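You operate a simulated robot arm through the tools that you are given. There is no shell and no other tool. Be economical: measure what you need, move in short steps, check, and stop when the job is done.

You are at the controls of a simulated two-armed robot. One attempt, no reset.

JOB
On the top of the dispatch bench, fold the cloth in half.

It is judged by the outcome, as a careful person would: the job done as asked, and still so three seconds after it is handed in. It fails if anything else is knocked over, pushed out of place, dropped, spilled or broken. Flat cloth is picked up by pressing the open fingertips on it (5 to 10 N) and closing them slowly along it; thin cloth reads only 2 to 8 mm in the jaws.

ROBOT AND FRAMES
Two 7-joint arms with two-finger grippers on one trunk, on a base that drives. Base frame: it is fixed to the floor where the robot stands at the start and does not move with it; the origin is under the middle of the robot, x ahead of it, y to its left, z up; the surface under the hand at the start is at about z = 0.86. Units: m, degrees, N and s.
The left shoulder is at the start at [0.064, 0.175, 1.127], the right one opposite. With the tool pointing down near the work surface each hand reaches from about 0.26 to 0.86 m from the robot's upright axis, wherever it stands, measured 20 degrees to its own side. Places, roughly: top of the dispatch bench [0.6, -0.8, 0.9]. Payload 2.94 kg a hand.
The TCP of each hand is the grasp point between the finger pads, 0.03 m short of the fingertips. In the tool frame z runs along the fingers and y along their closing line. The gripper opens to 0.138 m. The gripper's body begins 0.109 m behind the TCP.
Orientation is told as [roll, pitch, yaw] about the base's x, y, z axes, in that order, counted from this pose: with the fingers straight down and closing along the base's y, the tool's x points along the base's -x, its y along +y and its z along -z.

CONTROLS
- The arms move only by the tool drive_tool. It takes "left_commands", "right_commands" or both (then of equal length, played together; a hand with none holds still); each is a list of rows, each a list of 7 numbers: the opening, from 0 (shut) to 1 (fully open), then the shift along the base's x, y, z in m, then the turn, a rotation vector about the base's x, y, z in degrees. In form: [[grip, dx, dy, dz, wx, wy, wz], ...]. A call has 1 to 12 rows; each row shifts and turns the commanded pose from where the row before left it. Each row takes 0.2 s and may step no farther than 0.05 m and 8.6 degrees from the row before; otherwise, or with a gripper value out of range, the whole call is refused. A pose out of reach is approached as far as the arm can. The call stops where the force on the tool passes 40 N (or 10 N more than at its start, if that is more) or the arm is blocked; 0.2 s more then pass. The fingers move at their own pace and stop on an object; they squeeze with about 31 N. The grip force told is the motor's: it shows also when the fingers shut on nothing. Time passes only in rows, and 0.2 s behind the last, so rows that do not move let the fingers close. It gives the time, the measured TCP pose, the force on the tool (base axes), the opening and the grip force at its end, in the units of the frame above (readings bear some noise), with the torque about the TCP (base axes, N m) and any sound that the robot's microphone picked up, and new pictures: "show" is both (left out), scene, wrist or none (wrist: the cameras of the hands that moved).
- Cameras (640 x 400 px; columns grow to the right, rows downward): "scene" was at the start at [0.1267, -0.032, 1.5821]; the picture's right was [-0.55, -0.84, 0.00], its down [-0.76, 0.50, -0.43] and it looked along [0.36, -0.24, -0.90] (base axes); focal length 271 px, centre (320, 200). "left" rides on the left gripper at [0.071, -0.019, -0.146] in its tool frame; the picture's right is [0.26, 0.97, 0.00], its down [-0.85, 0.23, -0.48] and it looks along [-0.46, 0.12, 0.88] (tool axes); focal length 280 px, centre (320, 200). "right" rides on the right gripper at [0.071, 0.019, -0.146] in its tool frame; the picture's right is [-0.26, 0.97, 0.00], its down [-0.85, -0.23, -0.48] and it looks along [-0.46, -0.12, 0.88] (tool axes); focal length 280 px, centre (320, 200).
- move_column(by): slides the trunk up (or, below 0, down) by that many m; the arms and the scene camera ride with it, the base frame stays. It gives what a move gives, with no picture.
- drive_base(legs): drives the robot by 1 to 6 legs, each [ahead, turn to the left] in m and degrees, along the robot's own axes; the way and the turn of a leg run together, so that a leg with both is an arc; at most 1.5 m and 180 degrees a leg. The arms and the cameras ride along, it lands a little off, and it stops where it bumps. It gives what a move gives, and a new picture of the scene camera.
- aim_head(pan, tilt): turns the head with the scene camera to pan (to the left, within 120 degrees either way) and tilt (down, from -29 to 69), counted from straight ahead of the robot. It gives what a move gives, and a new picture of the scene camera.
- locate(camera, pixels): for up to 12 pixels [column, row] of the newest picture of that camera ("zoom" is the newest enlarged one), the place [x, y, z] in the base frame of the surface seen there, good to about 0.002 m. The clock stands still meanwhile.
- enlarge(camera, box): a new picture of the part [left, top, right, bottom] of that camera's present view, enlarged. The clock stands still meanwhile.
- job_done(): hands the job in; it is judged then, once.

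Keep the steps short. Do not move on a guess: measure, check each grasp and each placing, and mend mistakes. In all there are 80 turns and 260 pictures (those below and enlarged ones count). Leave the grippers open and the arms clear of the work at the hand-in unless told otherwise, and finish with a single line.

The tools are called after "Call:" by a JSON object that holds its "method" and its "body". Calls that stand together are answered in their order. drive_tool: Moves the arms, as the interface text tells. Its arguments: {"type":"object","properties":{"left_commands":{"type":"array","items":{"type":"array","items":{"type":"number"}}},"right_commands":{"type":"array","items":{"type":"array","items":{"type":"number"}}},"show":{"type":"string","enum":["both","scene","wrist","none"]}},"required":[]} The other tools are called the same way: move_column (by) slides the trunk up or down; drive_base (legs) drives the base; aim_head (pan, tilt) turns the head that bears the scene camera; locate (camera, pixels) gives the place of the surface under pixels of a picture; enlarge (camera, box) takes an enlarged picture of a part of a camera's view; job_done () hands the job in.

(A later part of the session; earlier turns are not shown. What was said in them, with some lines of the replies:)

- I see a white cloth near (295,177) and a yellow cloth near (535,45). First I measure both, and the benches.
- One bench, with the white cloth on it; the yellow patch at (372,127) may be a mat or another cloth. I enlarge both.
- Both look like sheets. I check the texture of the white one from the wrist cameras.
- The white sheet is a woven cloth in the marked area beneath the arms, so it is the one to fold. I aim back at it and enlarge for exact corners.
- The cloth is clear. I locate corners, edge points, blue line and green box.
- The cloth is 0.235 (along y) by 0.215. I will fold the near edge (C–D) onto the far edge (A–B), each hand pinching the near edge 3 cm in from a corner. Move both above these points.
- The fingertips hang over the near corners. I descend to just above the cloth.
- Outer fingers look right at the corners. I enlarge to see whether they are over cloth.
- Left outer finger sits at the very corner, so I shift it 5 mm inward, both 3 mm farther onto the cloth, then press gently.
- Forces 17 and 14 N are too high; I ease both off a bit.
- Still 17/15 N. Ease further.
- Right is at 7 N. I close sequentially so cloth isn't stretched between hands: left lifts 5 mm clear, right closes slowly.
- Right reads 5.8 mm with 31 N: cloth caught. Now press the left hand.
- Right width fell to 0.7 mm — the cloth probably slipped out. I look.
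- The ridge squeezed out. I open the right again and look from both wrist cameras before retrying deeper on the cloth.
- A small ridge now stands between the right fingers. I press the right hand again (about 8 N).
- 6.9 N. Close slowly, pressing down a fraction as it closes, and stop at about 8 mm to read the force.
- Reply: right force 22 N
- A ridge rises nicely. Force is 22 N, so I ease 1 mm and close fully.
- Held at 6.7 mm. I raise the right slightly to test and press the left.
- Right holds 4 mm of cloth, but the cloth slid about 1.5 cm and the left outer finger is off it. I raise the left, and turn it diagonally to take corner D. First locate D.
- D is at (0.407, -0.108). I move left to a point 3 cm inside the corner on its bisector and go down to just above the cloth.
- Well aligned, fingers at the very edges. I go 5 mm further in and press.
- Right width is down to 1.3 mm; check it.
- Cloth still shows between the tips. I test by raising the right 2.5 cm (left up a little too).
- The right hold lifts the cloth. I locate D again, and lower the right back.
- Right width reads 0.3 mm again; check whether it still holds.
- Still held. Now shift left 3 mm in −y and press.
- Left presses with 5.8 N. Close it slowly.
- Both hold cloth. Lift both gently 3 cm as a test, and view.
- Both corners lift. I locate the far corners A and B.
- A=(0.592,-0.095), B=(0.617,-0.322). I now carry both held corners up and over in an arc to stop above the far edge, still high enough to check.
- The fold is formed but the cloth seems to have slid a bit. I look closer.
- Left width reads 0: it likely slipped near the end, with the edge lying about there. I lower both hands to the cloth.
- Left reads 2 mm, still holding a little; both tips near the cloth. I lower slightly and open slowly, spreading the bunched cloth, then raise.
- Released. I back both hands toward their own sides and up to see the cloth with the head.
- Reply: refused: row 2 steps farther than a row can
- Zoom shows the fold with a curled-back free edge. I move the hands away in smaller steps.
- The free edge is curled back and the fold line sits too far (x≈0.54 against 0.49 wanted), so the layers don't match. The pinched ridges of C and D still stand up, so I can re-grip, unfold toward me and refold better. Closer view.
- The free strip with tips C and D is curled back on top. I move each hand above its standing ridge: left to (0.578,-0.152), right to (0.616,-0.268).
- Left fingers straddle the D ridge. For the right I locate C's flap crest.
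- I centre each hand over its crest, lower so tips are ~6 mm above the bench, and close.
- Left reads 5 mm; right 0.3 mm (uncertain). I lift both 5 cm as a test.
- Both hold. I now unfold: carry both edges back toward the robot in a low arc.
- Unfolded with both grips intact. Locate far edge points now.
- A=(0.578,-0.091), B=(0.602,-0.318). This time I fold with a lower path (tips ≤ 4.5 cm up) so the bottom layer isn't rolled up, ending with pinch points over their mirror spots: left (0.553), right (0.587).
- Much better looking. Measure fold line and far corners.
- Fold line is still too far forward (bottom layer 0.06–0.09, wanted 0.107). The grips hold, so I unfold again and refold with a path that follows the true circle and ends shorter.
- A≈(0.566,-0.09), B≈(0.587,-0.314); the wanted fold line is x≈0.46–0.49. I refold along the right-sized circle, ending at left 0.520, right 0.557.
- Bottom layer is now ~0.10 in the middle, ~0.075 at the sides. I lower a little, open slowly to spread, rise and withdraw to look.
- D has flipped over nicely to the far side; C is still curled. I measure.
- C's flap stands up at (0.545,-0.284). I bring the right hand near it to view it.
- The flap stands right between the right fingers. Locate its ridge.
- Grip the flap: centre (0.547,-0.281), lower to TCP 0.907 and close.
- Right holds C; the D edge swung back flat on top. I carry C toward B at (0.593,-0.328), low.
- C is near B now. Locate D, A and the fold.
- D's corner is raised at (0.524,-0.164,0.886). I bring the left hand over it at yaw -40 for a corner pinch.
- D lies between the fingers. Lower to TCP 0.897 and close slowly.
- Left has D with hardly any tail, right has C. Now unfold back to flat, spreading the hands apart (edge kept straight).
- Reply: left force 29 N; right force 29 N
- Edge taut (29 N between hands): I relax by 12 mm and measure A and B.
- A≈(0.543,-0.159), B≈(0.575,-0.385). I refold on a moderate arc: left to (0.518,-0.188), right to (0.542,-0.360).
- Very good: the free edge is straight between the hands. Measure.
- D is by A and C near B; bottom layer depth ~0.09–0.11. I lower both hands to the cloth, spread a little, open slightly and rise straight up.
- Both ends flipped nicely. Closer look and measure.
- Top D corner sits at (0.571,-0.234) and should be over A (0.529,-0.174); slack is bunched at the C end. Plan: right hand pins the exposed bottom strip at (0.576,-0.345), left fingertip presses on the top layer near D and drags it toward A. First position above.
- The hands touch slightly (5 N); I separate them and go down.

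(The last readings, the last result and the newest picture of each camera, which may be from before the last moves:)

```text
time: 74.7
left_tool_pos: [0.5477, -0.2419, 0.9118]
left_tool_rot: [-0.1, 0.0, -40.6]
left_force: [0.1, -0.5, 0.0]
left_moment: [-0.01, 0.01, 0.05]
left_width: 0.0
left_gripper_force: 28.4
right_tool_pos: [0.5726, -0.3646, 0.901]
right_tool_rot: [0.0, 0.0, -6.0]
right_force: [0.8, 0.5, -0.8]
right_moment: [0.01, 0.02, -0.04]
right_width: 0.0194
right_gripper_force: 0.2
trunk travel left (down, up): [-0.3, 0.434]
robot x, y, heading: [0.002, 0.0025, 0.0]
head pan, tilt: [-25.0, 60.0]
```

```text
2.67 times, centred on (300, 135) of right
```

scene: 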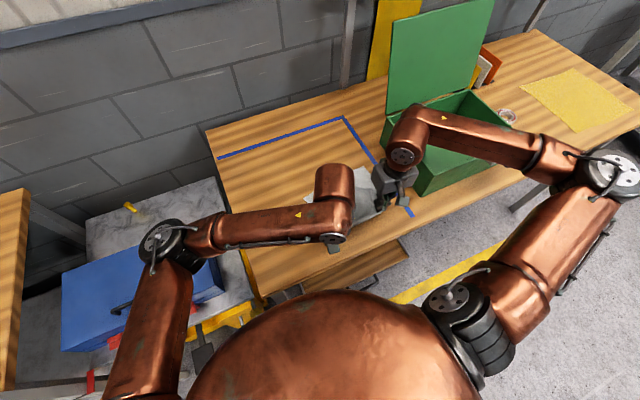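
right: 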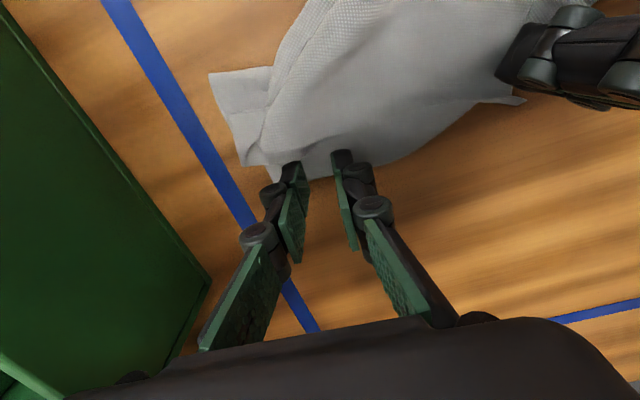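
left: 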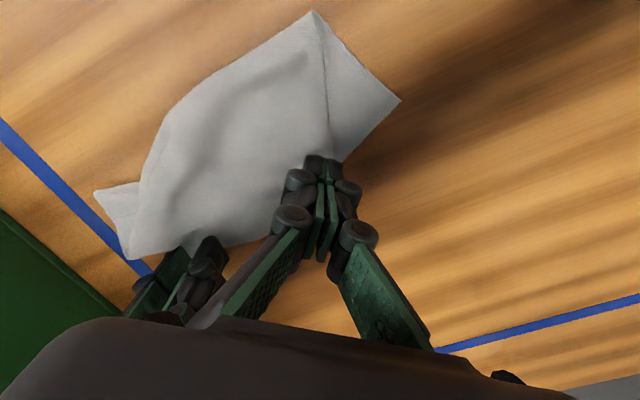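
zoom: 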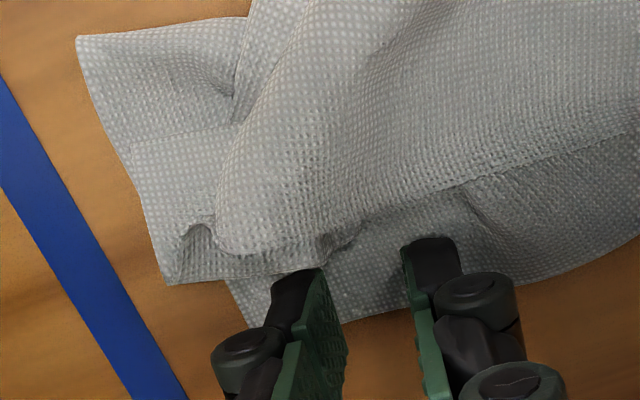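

Right tips are over the exposed bottom strip. I press the right to pin (~8 N) and the left gently on the top layer.

Call:
{"method": "drive_tool", "body": {"left_commands": [[0, 0, 0, -0.01, 0, 0, 0], [0, 0, 0, -0.006, 0, 0, 0], [0, 0, 0, -0.003, 0, 0, 0], [0, 0, 0, 0, 0, 0, 0]], "right_commands": [[0.14, 0, 0, -0.007, 0, 0, 0], [0.14, 0, 0, -0.003, 0, 0, 0], [0.14, 0, 0, -0.0015, 0, 0, 0], [0.14, 0, 0, 0, 0, 0, 0]], "show": "none"}}

```text
time: 75.7
left_tool_pos: [0.5454, -0.2416, 0.8926]
left_tool_rot: [-0.1, 0.0, -40.6]
left_force: [-0.2, 0.4, 0.0]
left_moment: [0.0, 0.0, 0.02]
left_width: 0.0
left_gripper_force: 28.1
right_tool_pos: [0.5718, -0.364, 0.8903]
right_tool_rot: [0.0, -0.1, -6.1]
right_force: [0.6, -0.9, 5.7]
right_moment: [0.0, -0.03, -0.01]
right_width: 0.0192
right_gripper_force: 0.0
trunk travel left (down, up): [-0.3, 0.434]
robot x, y, heading: [0.0021, 0.003, -0.3]
head pan, tilt: [-25.0, 60.0]
```

Right pins with 5.7 N. Left needs a touch more; press 2 mm more, then drag 2 cm toward A and look.

Call:
{"method": "drive_tool", "body": {"left_commands": [[0, 0, 0, -0.002, 0, 0, 0], [0, 0, 0, -0.0005, 0, 0, 0], [0, -0.003, 0.004, 0, 0, 0, 0], [0, -0.003, 0.005, 0, 0, 0, 0], [0, -0.003, 0.005, 0, 0, 0, 0], [0, -0.003, 0.005, 0, 0, 0, 0]], "right_commands": [[0.14, 0, 0, -0.0005, 0, 0, 0], [0.14, 0, 0, 0, 0, 0, 0], [0.14, 0, 0, 0, 0, 0, 0], [0.14, 0, 0, 0, 0, 0, 0], [0.14, 0, 0, 0, 0, 0, 0], [0.14, 0, 0, 0, 0, 0, 0]], "show": "wrist"}}

Call:
{"method": "enlarge", "body": {"camera": "left", "box": [80, 0, 420, 240]}}

```text
time: 77.1
left_tool_pos: [0.5353, -0.2222, 0.8907]
left_tool_rot: [0.0, 0.1, -40.6]
left_force: [0.0, 0.1, 0.5]
left_moment: [-0.01, 0.0, -0.02]
left_width: 0.0004
left_gripper_force: 27.9
right_tool_pos: [0.5727, -0.3647, 0.8908]
right_tool_rot: [0.0, -0.1, -6.2]
right_force: [1.9, -0.9, 13.0]
right_moment: [-0.06, -0.04, -0.03]
right_width: 0.0186
right_gripper_force: 0.0
trunk travel left (down, up): [-0.3, 0.434]
robot x, y, heading: [0.0019, 0.0002, 0.0]
head pan, tilt: [-25.0, 60.0]
```

right: 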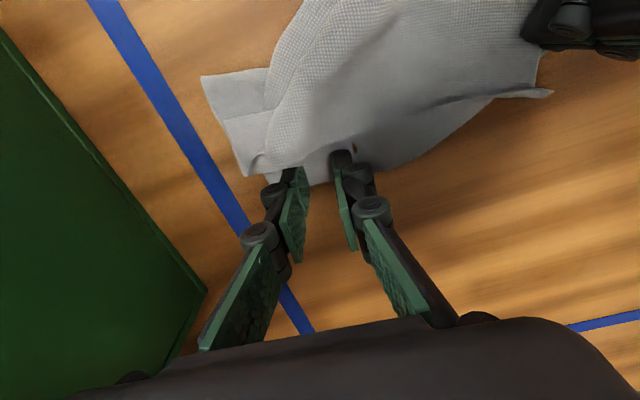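
left: 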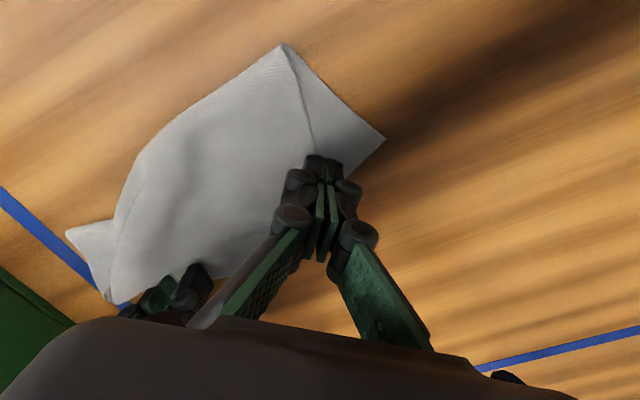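

```text
1.67 times, centred on (250, 120) of left
```

zoom: 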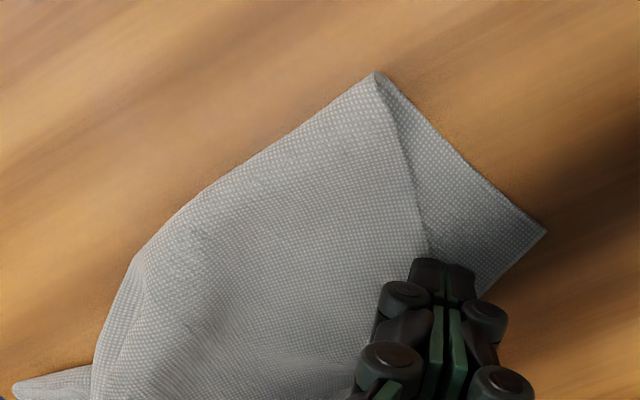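

Left had no contact force. I lift 1 cm, go back in, press to real contact.

Call:
{"method": "locate", "body": {"camera": "right", "pixels": [[549, 94], [500, 98], [350, 146]]}}

Call:
{"method": "drive_tool", "body": {"left_commands": [[0, 0, 0, 0.012, 0, 0, 0], [0, 0.007, -0.013, 0, 0, 0, 0], [0, 0.007, -0.013, 0, 0, 0, 0], [0, 0, 0, -0.01, 0, 0, 0], [0, 0, 0, -0.003, 0, 0, 0], [0, 0, 0, -0.002, 0, 0, 0], [0, 0, 0, 0, 0, 0, 0]], "show": "none"}}

```text
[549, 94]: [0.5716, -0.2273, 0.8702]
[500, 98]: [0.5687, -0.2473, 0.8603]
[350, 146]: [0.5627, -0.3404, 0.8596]
```

```text
time: 78.7
left_tool_pos: [0.5473, -0.2493, 0.8886]
left_tool_rot: [0.1, -0.2, -40.6]
left_force: [1.3, 0.7, 12.3]
left_moment: [0.01, -0.15, 0.01]
left_width: 0.0
left_gripper_force: 28.2
right_tool_pos: [0.571, -0.3627, 0.8893]
right_tool_rot: [0.0, -0.1, -6.1]
right_force: [1.2, -0.1, 9.9]
right_moment: [-0.05, -0.05, 0.02]
right_width: 0.0185
right_gripper_force: 0.0
trunk travel left (down, up): [-0.3, 0.434]
robot x, y, heading: [0.0021, 0.001, -0.0]
head pan, tilt: [-25.0, 60.0]
```

Left now presses 12 N. Ease a little and drag toward A by (−0.03,+0.045).

Call:
{"method": "drive_tool", "body": {"left_commands": [[0, -0.002, 0.003, 0.0008, 0, 0, 0], [0, -0.003, 0.0045, 0, 0, 0, 0], [0, -0.003, 0.0045, 0, 0, 0, 0], [0, -0.004, 0.0055, 0, 0, 0, 0], [0, -0.004, 0.0055, 0, 0, 0, 0], [0, -0.004, 0.0055, 0, 0, 0, 0], [0, -0.004, 0.0055, 0, 0, 0, 0], [0, -0.003, 0.005, 0, 0, 0, 0], [0, -0.003, 0.005, 0, 0, 0, 0]], "show": "wrist"}}

Call:
{"method": "enlarge", "body": {"camera": "left", "box": [80, 0, 420, 240]}}

```text
time: 80.7
left_tool_pos: [0.5177, -0.205, 0.887]
left_tool_rot: [0.1, -0.1, -40.5]
left_force: [2.0, -3.8, 11.4]
left_moment: [-0.14, -0.2, -0.05]
left_width: 0.0
left_gripper_force: 28.0
right_tool_pos: [0.5717, -0.363, 0.8899]
right_tool_rot: [0.0, -0.1, -6.1]
right_force: [-0.4, 3.1, 9.3]
right_moment: [0.06, -0.03, 0.04]
right_width: 0.0191
right_gripper_force: 0.1
trunk travel left (down, up): [-0.3, 0.434]
robot x, y, heading: [-0.0016, 0.0046, 0.2]
head pan, tilt: [-25.0, 60.0]
```

left: 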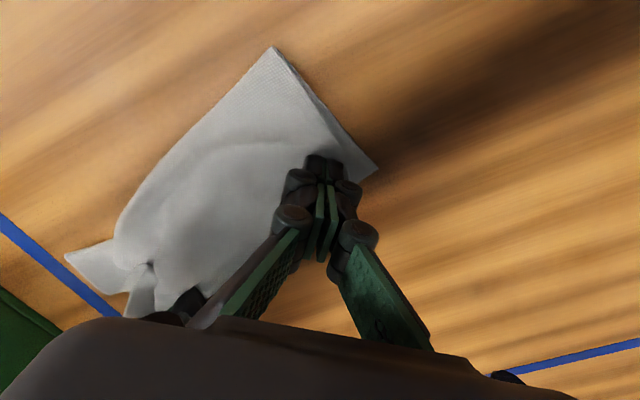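

```text
1.67 times, centred on (250, 120) of left
```

zoom: 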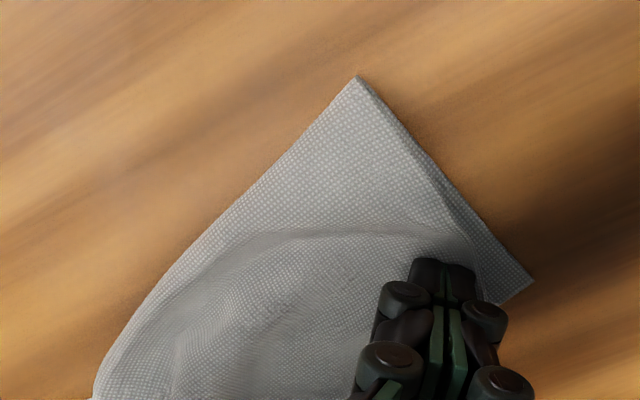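

The top layer slid over; D is nearly on A. A few mm more, then lift both and back off to view.

Call:
{"method": "drive_tool", "body": {"left_commands": [[0, -0.003, 0.004, 0, 0, 0, 0], [0, -0.002, 0.003, 0, 0, 0, 0], [0, 0, 0, 0.01, 0, 0, 0], [0, 0, 0, 0.03, 0, 0, 0], [0, 0, 0.02, 0.04, 0, 0, 0], [0, -0.02, 0.04, 0.02, 0, 0, 0], [0, -0.02, 0.04, 0, 0, 0, 0], [0, -0.02, 0.04, 0, 0, 0, 0]], "right_commands": [[0.14, 0, 0, 0, 0, 0, 0], [0.14, 0, 0, 0, 0, 0, 0], [0.14, 0, 0, 0, 0, 0, 0], [0.14, 0, 0, 0.02, 0, 0, 0], [0.14, 0, 0, 0.04, 0, 0, 0], [0.14, -0.04, 0, 0.02, 0, 0, 0], [0.14, -0.045, 0, 0, 0, 0, 0], [0.14, -0.045, 0, 0, 0, 0, 0]], "show": "none"}}

Call:
{"method": "enlarge", "body": {"camera": "scene", "box": [294, 155, 390, 215]}}

Call:
{"method": "locate", "body": {"camera": "zoom", "pixels": [[130, 280], [160, 230], [200, 200], [300, 140], [400, 80], [450, 60], [480, 70], [500, 90], [530, 150], [430, 220], [330, 300], [230, 350]]}}

```text
time: 82.5
left_tool_pos: [0.4514, -0.0576, 0.9884]
left_tool_rot: [-0.1, -0.1, -40.6]
left_force: [-0.6, 0.8, 0.6]
left_moment: [-0.07, -0.02, 0.01]
left_width: 0.0003
left_gripper_force: 28.2
right_tool_pos: [0.4407, -0.3623, 0.9699]
right_tool_rot: [-0.1, -0.1, -6.1]
right_force: [0.3, 1.0, 0.4]
right_moment: [-0.07, -0.05, -0.01]
right_width: 0.0195
right_gripper_force: 0.0
trunk travel left (down, up): [-0.3, 0.434]
robot x, y, heading: [0.0011, -0.0012, -0.0]
head pan, tilt: [-25.0, 60.0]
```

```text
6.67 times, centred on (342, 185) of scene
```

zoom: 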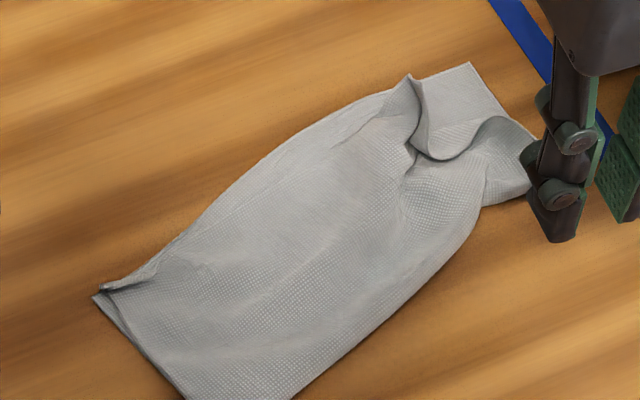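

```text
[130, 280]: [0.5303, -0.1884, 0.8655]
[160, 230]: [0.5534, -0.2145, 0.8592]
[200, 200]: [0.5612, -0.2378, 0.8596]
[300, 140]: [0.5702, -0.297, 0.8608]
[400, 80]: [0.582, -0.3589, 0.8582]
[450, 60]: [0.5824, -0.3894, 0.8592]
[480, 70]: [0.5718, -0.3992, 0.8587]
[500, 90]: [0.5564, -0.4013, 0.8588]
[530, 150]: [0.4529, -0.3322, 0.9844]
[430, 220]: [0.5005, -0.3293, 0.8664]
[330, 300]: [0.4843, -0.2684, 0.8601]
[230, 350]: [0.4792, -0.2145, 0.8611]
```

D lies on A and the edges agree along most of the length. Only C is curled in: at ~(0.575,-0.365) instead of B (0.578,-0.396). Left pins the D end, right presses near C, then drags −y.

Call:
{"method": "drive_tool", "body": {"left_commands": [[0, 0.0165, -0.037, -0.01, 0, 0, 0], [0, 0.0165, -0.037, -0.02, 0, 0, 0], [0, 0.0165, -0.037, -0.025, 0, 0, 0], [0, 0.0165, -0.036, -0.025, 0, 0, 0], [0, 0, 0, -0.012, 0, 0, 0], [0, 0, 0, -0.005, 0, 0, 0], [0, 0, 0, -0.002, 0, 0, 0], [0, 0, 0, 0, 0, 0, 0]], "right_commands": [[0, 0.038, 0.0045, 0, 0, 0, 0], [0, 0.038, 0.0045, -0.01, 0, 0, 0], [0, 0.038, 0.0045, -0.025, 0, 0, 0], [0, 0.001, 0.0005, -0.025, 0, 0, 0], [0, 0, 0, -0.012, 0, 0, 0], [0, 0, 0, -0.006, 0, 0, 0], [0, 0, 0, -0.002, 0, 0, 0], [0, 0, 0, 0, 0, 0, 0]], "show": "wrist"}}

```text
time: 84.3
left_tool_pos: [0.52, -0.2053, 0.8883]
left_tool_rot: [0.1, 0.0, -40.7]
left_force: [0.5, -0.1, 2.6]
left_moment: [0.02, -0.05, 0.01]
left_width: 0.0
left_gripper_force: 28.6
right_tool_pos: [0.5576, -0.3501, 0.8898]
right_tool_rot: [0.0, 0.0, -6.1]
right_force: [0.2, 0.5, 1.8]
right_moment: [0.01, 0.03, 0.02]
right_width: 0.0
right_gripper_force: 28.6
trunk travel left (down, up): [-0.3, 0.434]
robot x, y, heading: [-0.0006, 0.0006, -0.0]
head pan, tilt: [-25.0, 60.0]
```

right: 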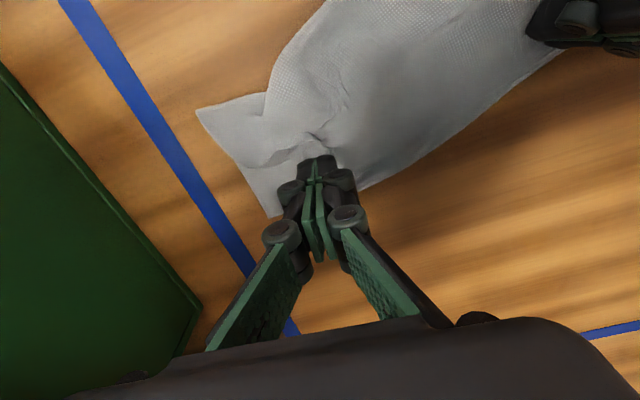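
left: 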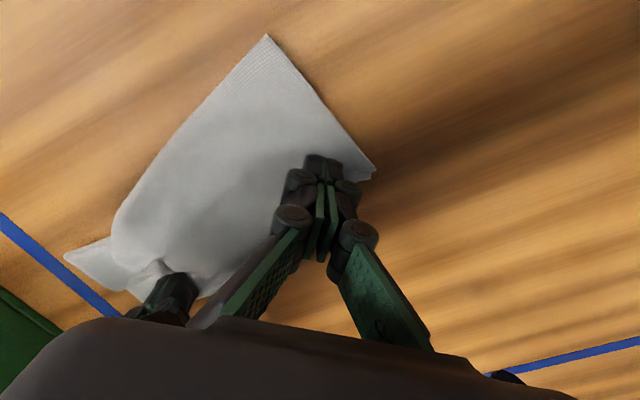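

Light contact (2–3 N). Press ~8–10 N on both and drag the right by −0.034 in y, then lift the right and look.

Call:
{"method": "drive_tool", "body": {"left_commands": [[0, 0, 0, -0.0015, 0, 0, 0], [0, 0, 0, -0.0005, 0, 0, 0], [0, 0, 0, 0, 0, 0, 0], [0, 0, 0, 0, 0, 0, 0], [0, 0, 0, 0, 0, 0, 0], [0, 0, 0, 0, 0, 0, 0], [0, 0, 0, 0, 0, 0, 0], [0, 0, 0, 0, 0, 0, 0], [0, 0, 0, 0, 0, 0, 0], [0, 0, 0, 0, 0, 0, 0], [0, 0, 0, 0, 0, 0, 0], [0, 0, 0, 0, 0, 0, 0]], "right_commands": [[0, 0, 0, -0.0015, 0, 0, 0], [0, 0, 0, -0.0005, 0, 0, 0], [0, 0.0005, -0.004, 0, 0, 0, 0], [0, 0.0005, -0.005, 0, 0, 0, 0], [0, 0.0005, -0.005, 0, 0, 0, 0], [0, 0.0005, -0.005, 0, 0, 0, 0], [0, 0.0005, -0.005, 0, 0, 0, 0], [0, 0.0005, -0.005, 0, 0, 0, 0], [0, 0, -0.005, 0, 0, 0, 0], [0, 0, 0, 0.01, 0, 0, 0], [0, -0.02, 0, 0.04, 0, 0, 0], [0, -0.045, 0, 0.02, 0, 0, 0]], "show": "none"}}

Call:
{"method": "enlarge", "body": {"camera": "scene", "box": [294, 155, 390, 215]}}

Call:
{"method": "enlarge", "body": {"camera": "right", "box": [160, 60, 480, 260]}}

```text
time: 86.9
left_tool_pos: [0.5167, -0.2058, 0.8871]
left_tool_rot: [0.0, 0.0, -40.6]
left_force: [-1.4, 1.8, 29.3]
left_moment: [0.07, -0.1, 0.03]
left_width: 0.0
left_gripper_force: 28.2
right_tool_pos: [0.4935, -0.3839, 0.958]
right_tool_rot: [-0.1, -0.1, -6.0]
right_force: [-0.1, -0.6, -0.3]
right_moment: [0.0, 0.02, 0.02]
right_width: 0.0
right_gripper_force: 28.4
trunk travel left (down, up): [-0.3, 0.434]
robot x, y, heading: [-0.0013, 0.0007, -0.1]
head pan, tilt: [-25.0, 60.0]
```

```text
6.67 times, centred on (342, 185) of scene
```

zoom: 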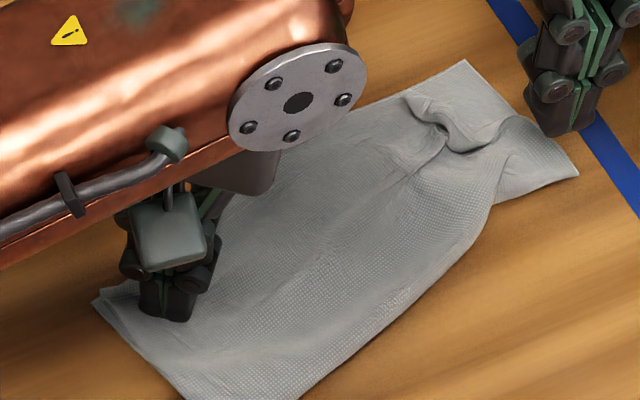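

```text
2.00 times, centred on (320, 160) of right
```

zoom: 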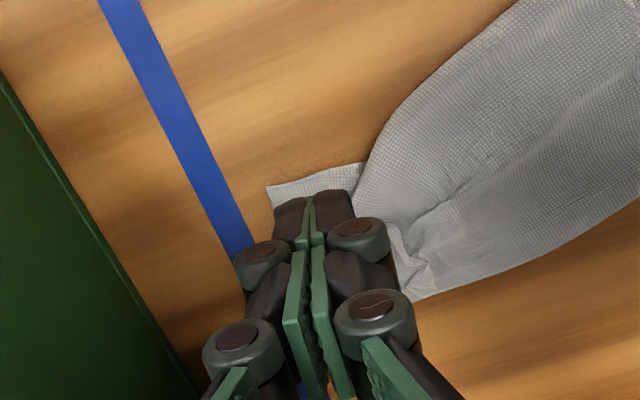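

C is flatter but still short of B by about 3 cm. I measure C's lip for a second drag (the left stays pinning).

Call:
{"method": "enlarge", "body": {"camera": "scene", "box": [340, 155, 388, 185]}}

Call:
{"method": "locate", "body": {"camera": "zoom", "pixels": [[140, 80], [120, 110], [160, 130], [200, 180], [250, 200], [300, 170], [340, 160], [220, 150], [280, 20], [180, 100], [250, 120], [400, 150]]}}

```text
13.33 times, centred on (364, 170) of scene
```

zoom: 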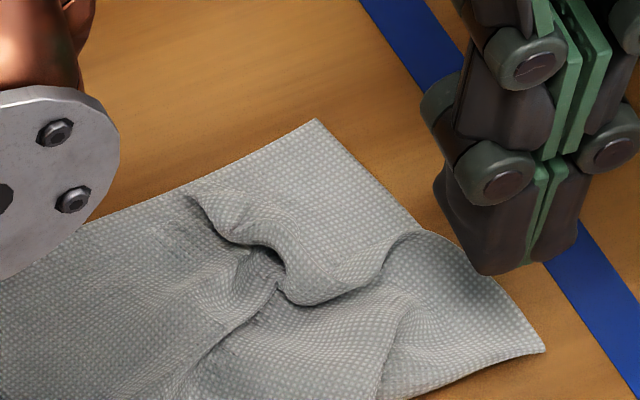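

```text
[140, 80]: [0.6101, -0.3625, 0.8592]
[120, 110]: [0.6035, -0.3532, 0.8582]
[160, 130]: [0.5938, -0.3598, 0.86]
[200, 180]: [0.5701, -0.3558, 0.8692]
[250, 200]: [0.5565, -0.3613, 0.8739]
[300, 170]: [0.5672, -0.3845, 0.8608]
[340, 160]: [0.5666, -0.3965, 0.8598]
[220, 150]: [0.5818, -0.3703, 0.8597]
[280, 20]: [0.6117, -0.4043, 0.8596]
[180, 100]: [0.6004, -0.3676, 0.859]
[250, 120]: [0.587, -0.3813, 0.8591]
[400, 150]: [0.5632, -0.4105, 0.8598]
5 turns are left
```

C tip ≈(0.567,-0.352), B ≈(0.582,-0.394). A firmer second stroke: press at (0.552,-0.345) and drag (+0.015,−0.042), then lift.

Call:
{"method": "drive_tool", "body": {"right_commands": [[0, 0.03, 0.02, 0, 0, 0, 0], [0, 0.0285, 0.019, -0.03, 0, 0, 0], [0, 0, 0, -0.03, 0, 0, 0], [0, 0, 0, -0.0115, 0, 0, 0], [0, 0.0025, -0.007, 0, 0, 0, 0], [0, 0.0025, -0.007, 0, 0, 0, 0], [0, 0.0025, -0.007, 0, 0, 0, 0], [0, 0.0025, -0.007, 0, 0, 0, 0], [0, 0.0025, -0.007, 0, 0, 0, 0], [0, 0.0025, -0.007, 0, 0, 0, 0], [0, 0, 0, 0.015, 0, 0, 0], [0, -0.03, 0, 0.035, 0, 0, 0]], "show": "none"}}

Call:
{"method": "enlarge", "body": {"camera": "scene", "box": [340, 155, 388, 185]}}

Call:
{"method": "locate", "body": {"camera": "zoom", "pixels": [[188, 195], [225, 240], [280, 270], [330, 290], [315, 122], [260, 160], [240, 200], [300, 200]]}}

```text
time: 89.5
left_tool_pos: [0.5177, -0.2046, 0.8874]
left_tool_rot: [0.1, -0.1, -40.6]
left_force: [-5.9, 1.5, 30.3]
left_moment: [0.04, -0.03, -0.01]
left_width: 0.0
left_gripper_force: 28.0
right_tool_pos: [0.5369, -0.3873, 0.9377]
right_tool_rot: [0.0, -0.1, -6.2]
right_force: [0.4, -0.3, -0.2]
right_moment: [0.0, 0.0, 0.01]
right_width: 0.0
right_gripper_force: 28.5
trunk travel left (down, up): [-0.3, 0.434]
robot x, y, heading: [-0.0042, -0.001, 0.1]
head pan, tilt: [-25.0, 60.0]
```

```text
13.33 times, centred on (364, 170) of scene
```

zoom: 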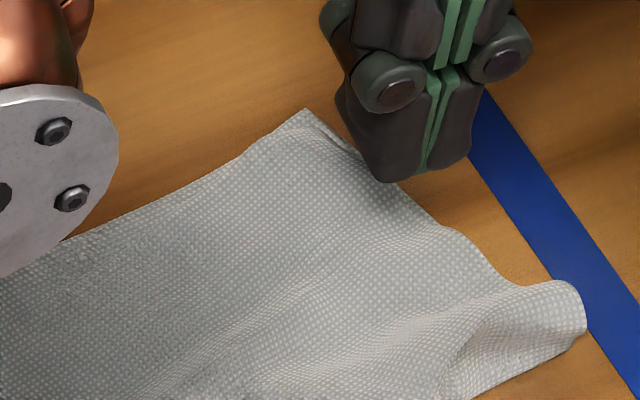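

```text
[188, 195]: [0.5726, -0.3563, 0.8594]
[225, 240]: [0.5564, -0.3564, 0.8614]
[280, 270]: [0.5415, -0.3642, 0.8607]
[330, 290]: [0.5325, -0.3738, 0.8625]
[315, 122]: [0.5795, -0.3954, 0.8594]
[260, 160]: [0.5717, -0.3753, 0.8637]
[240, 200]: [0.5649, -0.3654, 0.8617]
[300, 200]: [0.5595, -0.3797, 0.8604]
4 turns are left
```

C now lies on B, and the edges agree. I lift both straight up, back away and open the grippers.

Call:
{"method": "drive_tool", "body": {"left_commands": [[0, 0, 0, 0.01, 0, 0, 0], [0, 0, 0, 0.03, 0, 0, 0], [0, 0, 0.01, 0.04, 0, 0, 0], [0, -0.01, 0.04, 0.02, 0, 0, 0], [0.5, -0.02, 0.04, 0, 0, 0, 0], [1, -0.02, 0.04, 0, 0, 0, 0], [1, 0, 0.04, 0, 0, 0, 0], [1, 0, 0, 0, 0, 0, 0], [1, 0, 0, 0, 0, 0, 0]], "right_commands": [[0, 0, 0, 0.03, 0, 0, 0], [0, 0, 0, 0.03, 0, 0, 0], [0, -0.04, 0, 0.01, 0, 0, 0], [0, -0.045, 0, 0, 0, 0, 0], [0.5, -0.045, 0, 0, 0, 0, 0], [0.8, -0.03, 0, 0, 0, 0, 0], [0.8, 0, 0, 0, 0, 0, 0], [0.8, 0, 0, 0, 0, 0, 0], [0.8, 0, 0, 0, 0, 0, 0]], "show": "scene"}}

Call:
{"method": "enlarge", "body": {"camera": "scene", "box": [294, 155, 390, 215]}}

```text
time: 91.5
left_tool_pos: [0.4683, -0.0346, 0.9858]
left_tool_rot: [0.0, 0.0, -40.5]
left_force: [0.4, -1.3, 0.6]
left_moment: [-0.02, 0.0, 0.03]
left_width: 0.1055
left_gripper_force: 0.1
right_tool_pos: [0.3801, -0.3866, 1.0046]
right_tool_rot: [0.0, -0.1, -6.0]
right_force: [1.3, 0.1, 0.3]
right_moment: [-0.01, 0.01, -0.02]
right_width: 0.1054
right_gripper_force: 0.1
trunk travel left (down, up): [-0.3, 0.434]
robot x, y, heading: [0.0025, 0.0006, -0.0]
head pan, tilt: [-25.0, 60.0]
```

scene: 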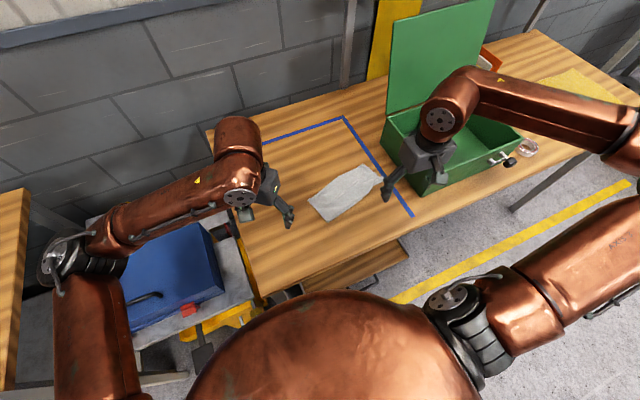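

```text
6.67 times, centred on (342, 185) of scene
3 turns are left
```

zoom: 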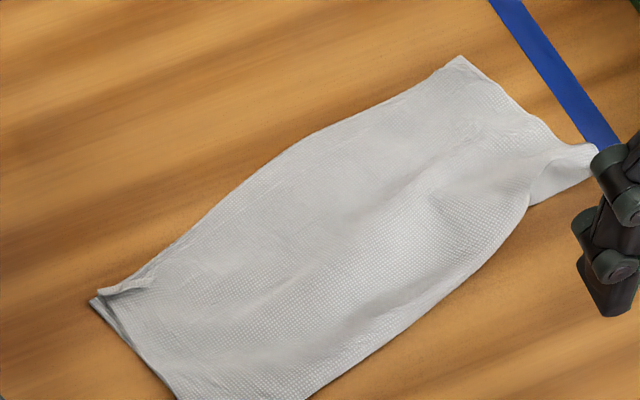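

The cloth lies folded in half with its edges and corners together. The hands are open and clear, and nothing else has moved. I hand in.

Call:
{"method": "job_done", "body": {}}

```text
The job is handed in.
```

The white cloth on the dispatch bench is folded in half with its edges and corners lined up, apart from a slight ruck at the right end of the fold; the grippers are open, the arms are clear, and I saw nothing else disturbed.
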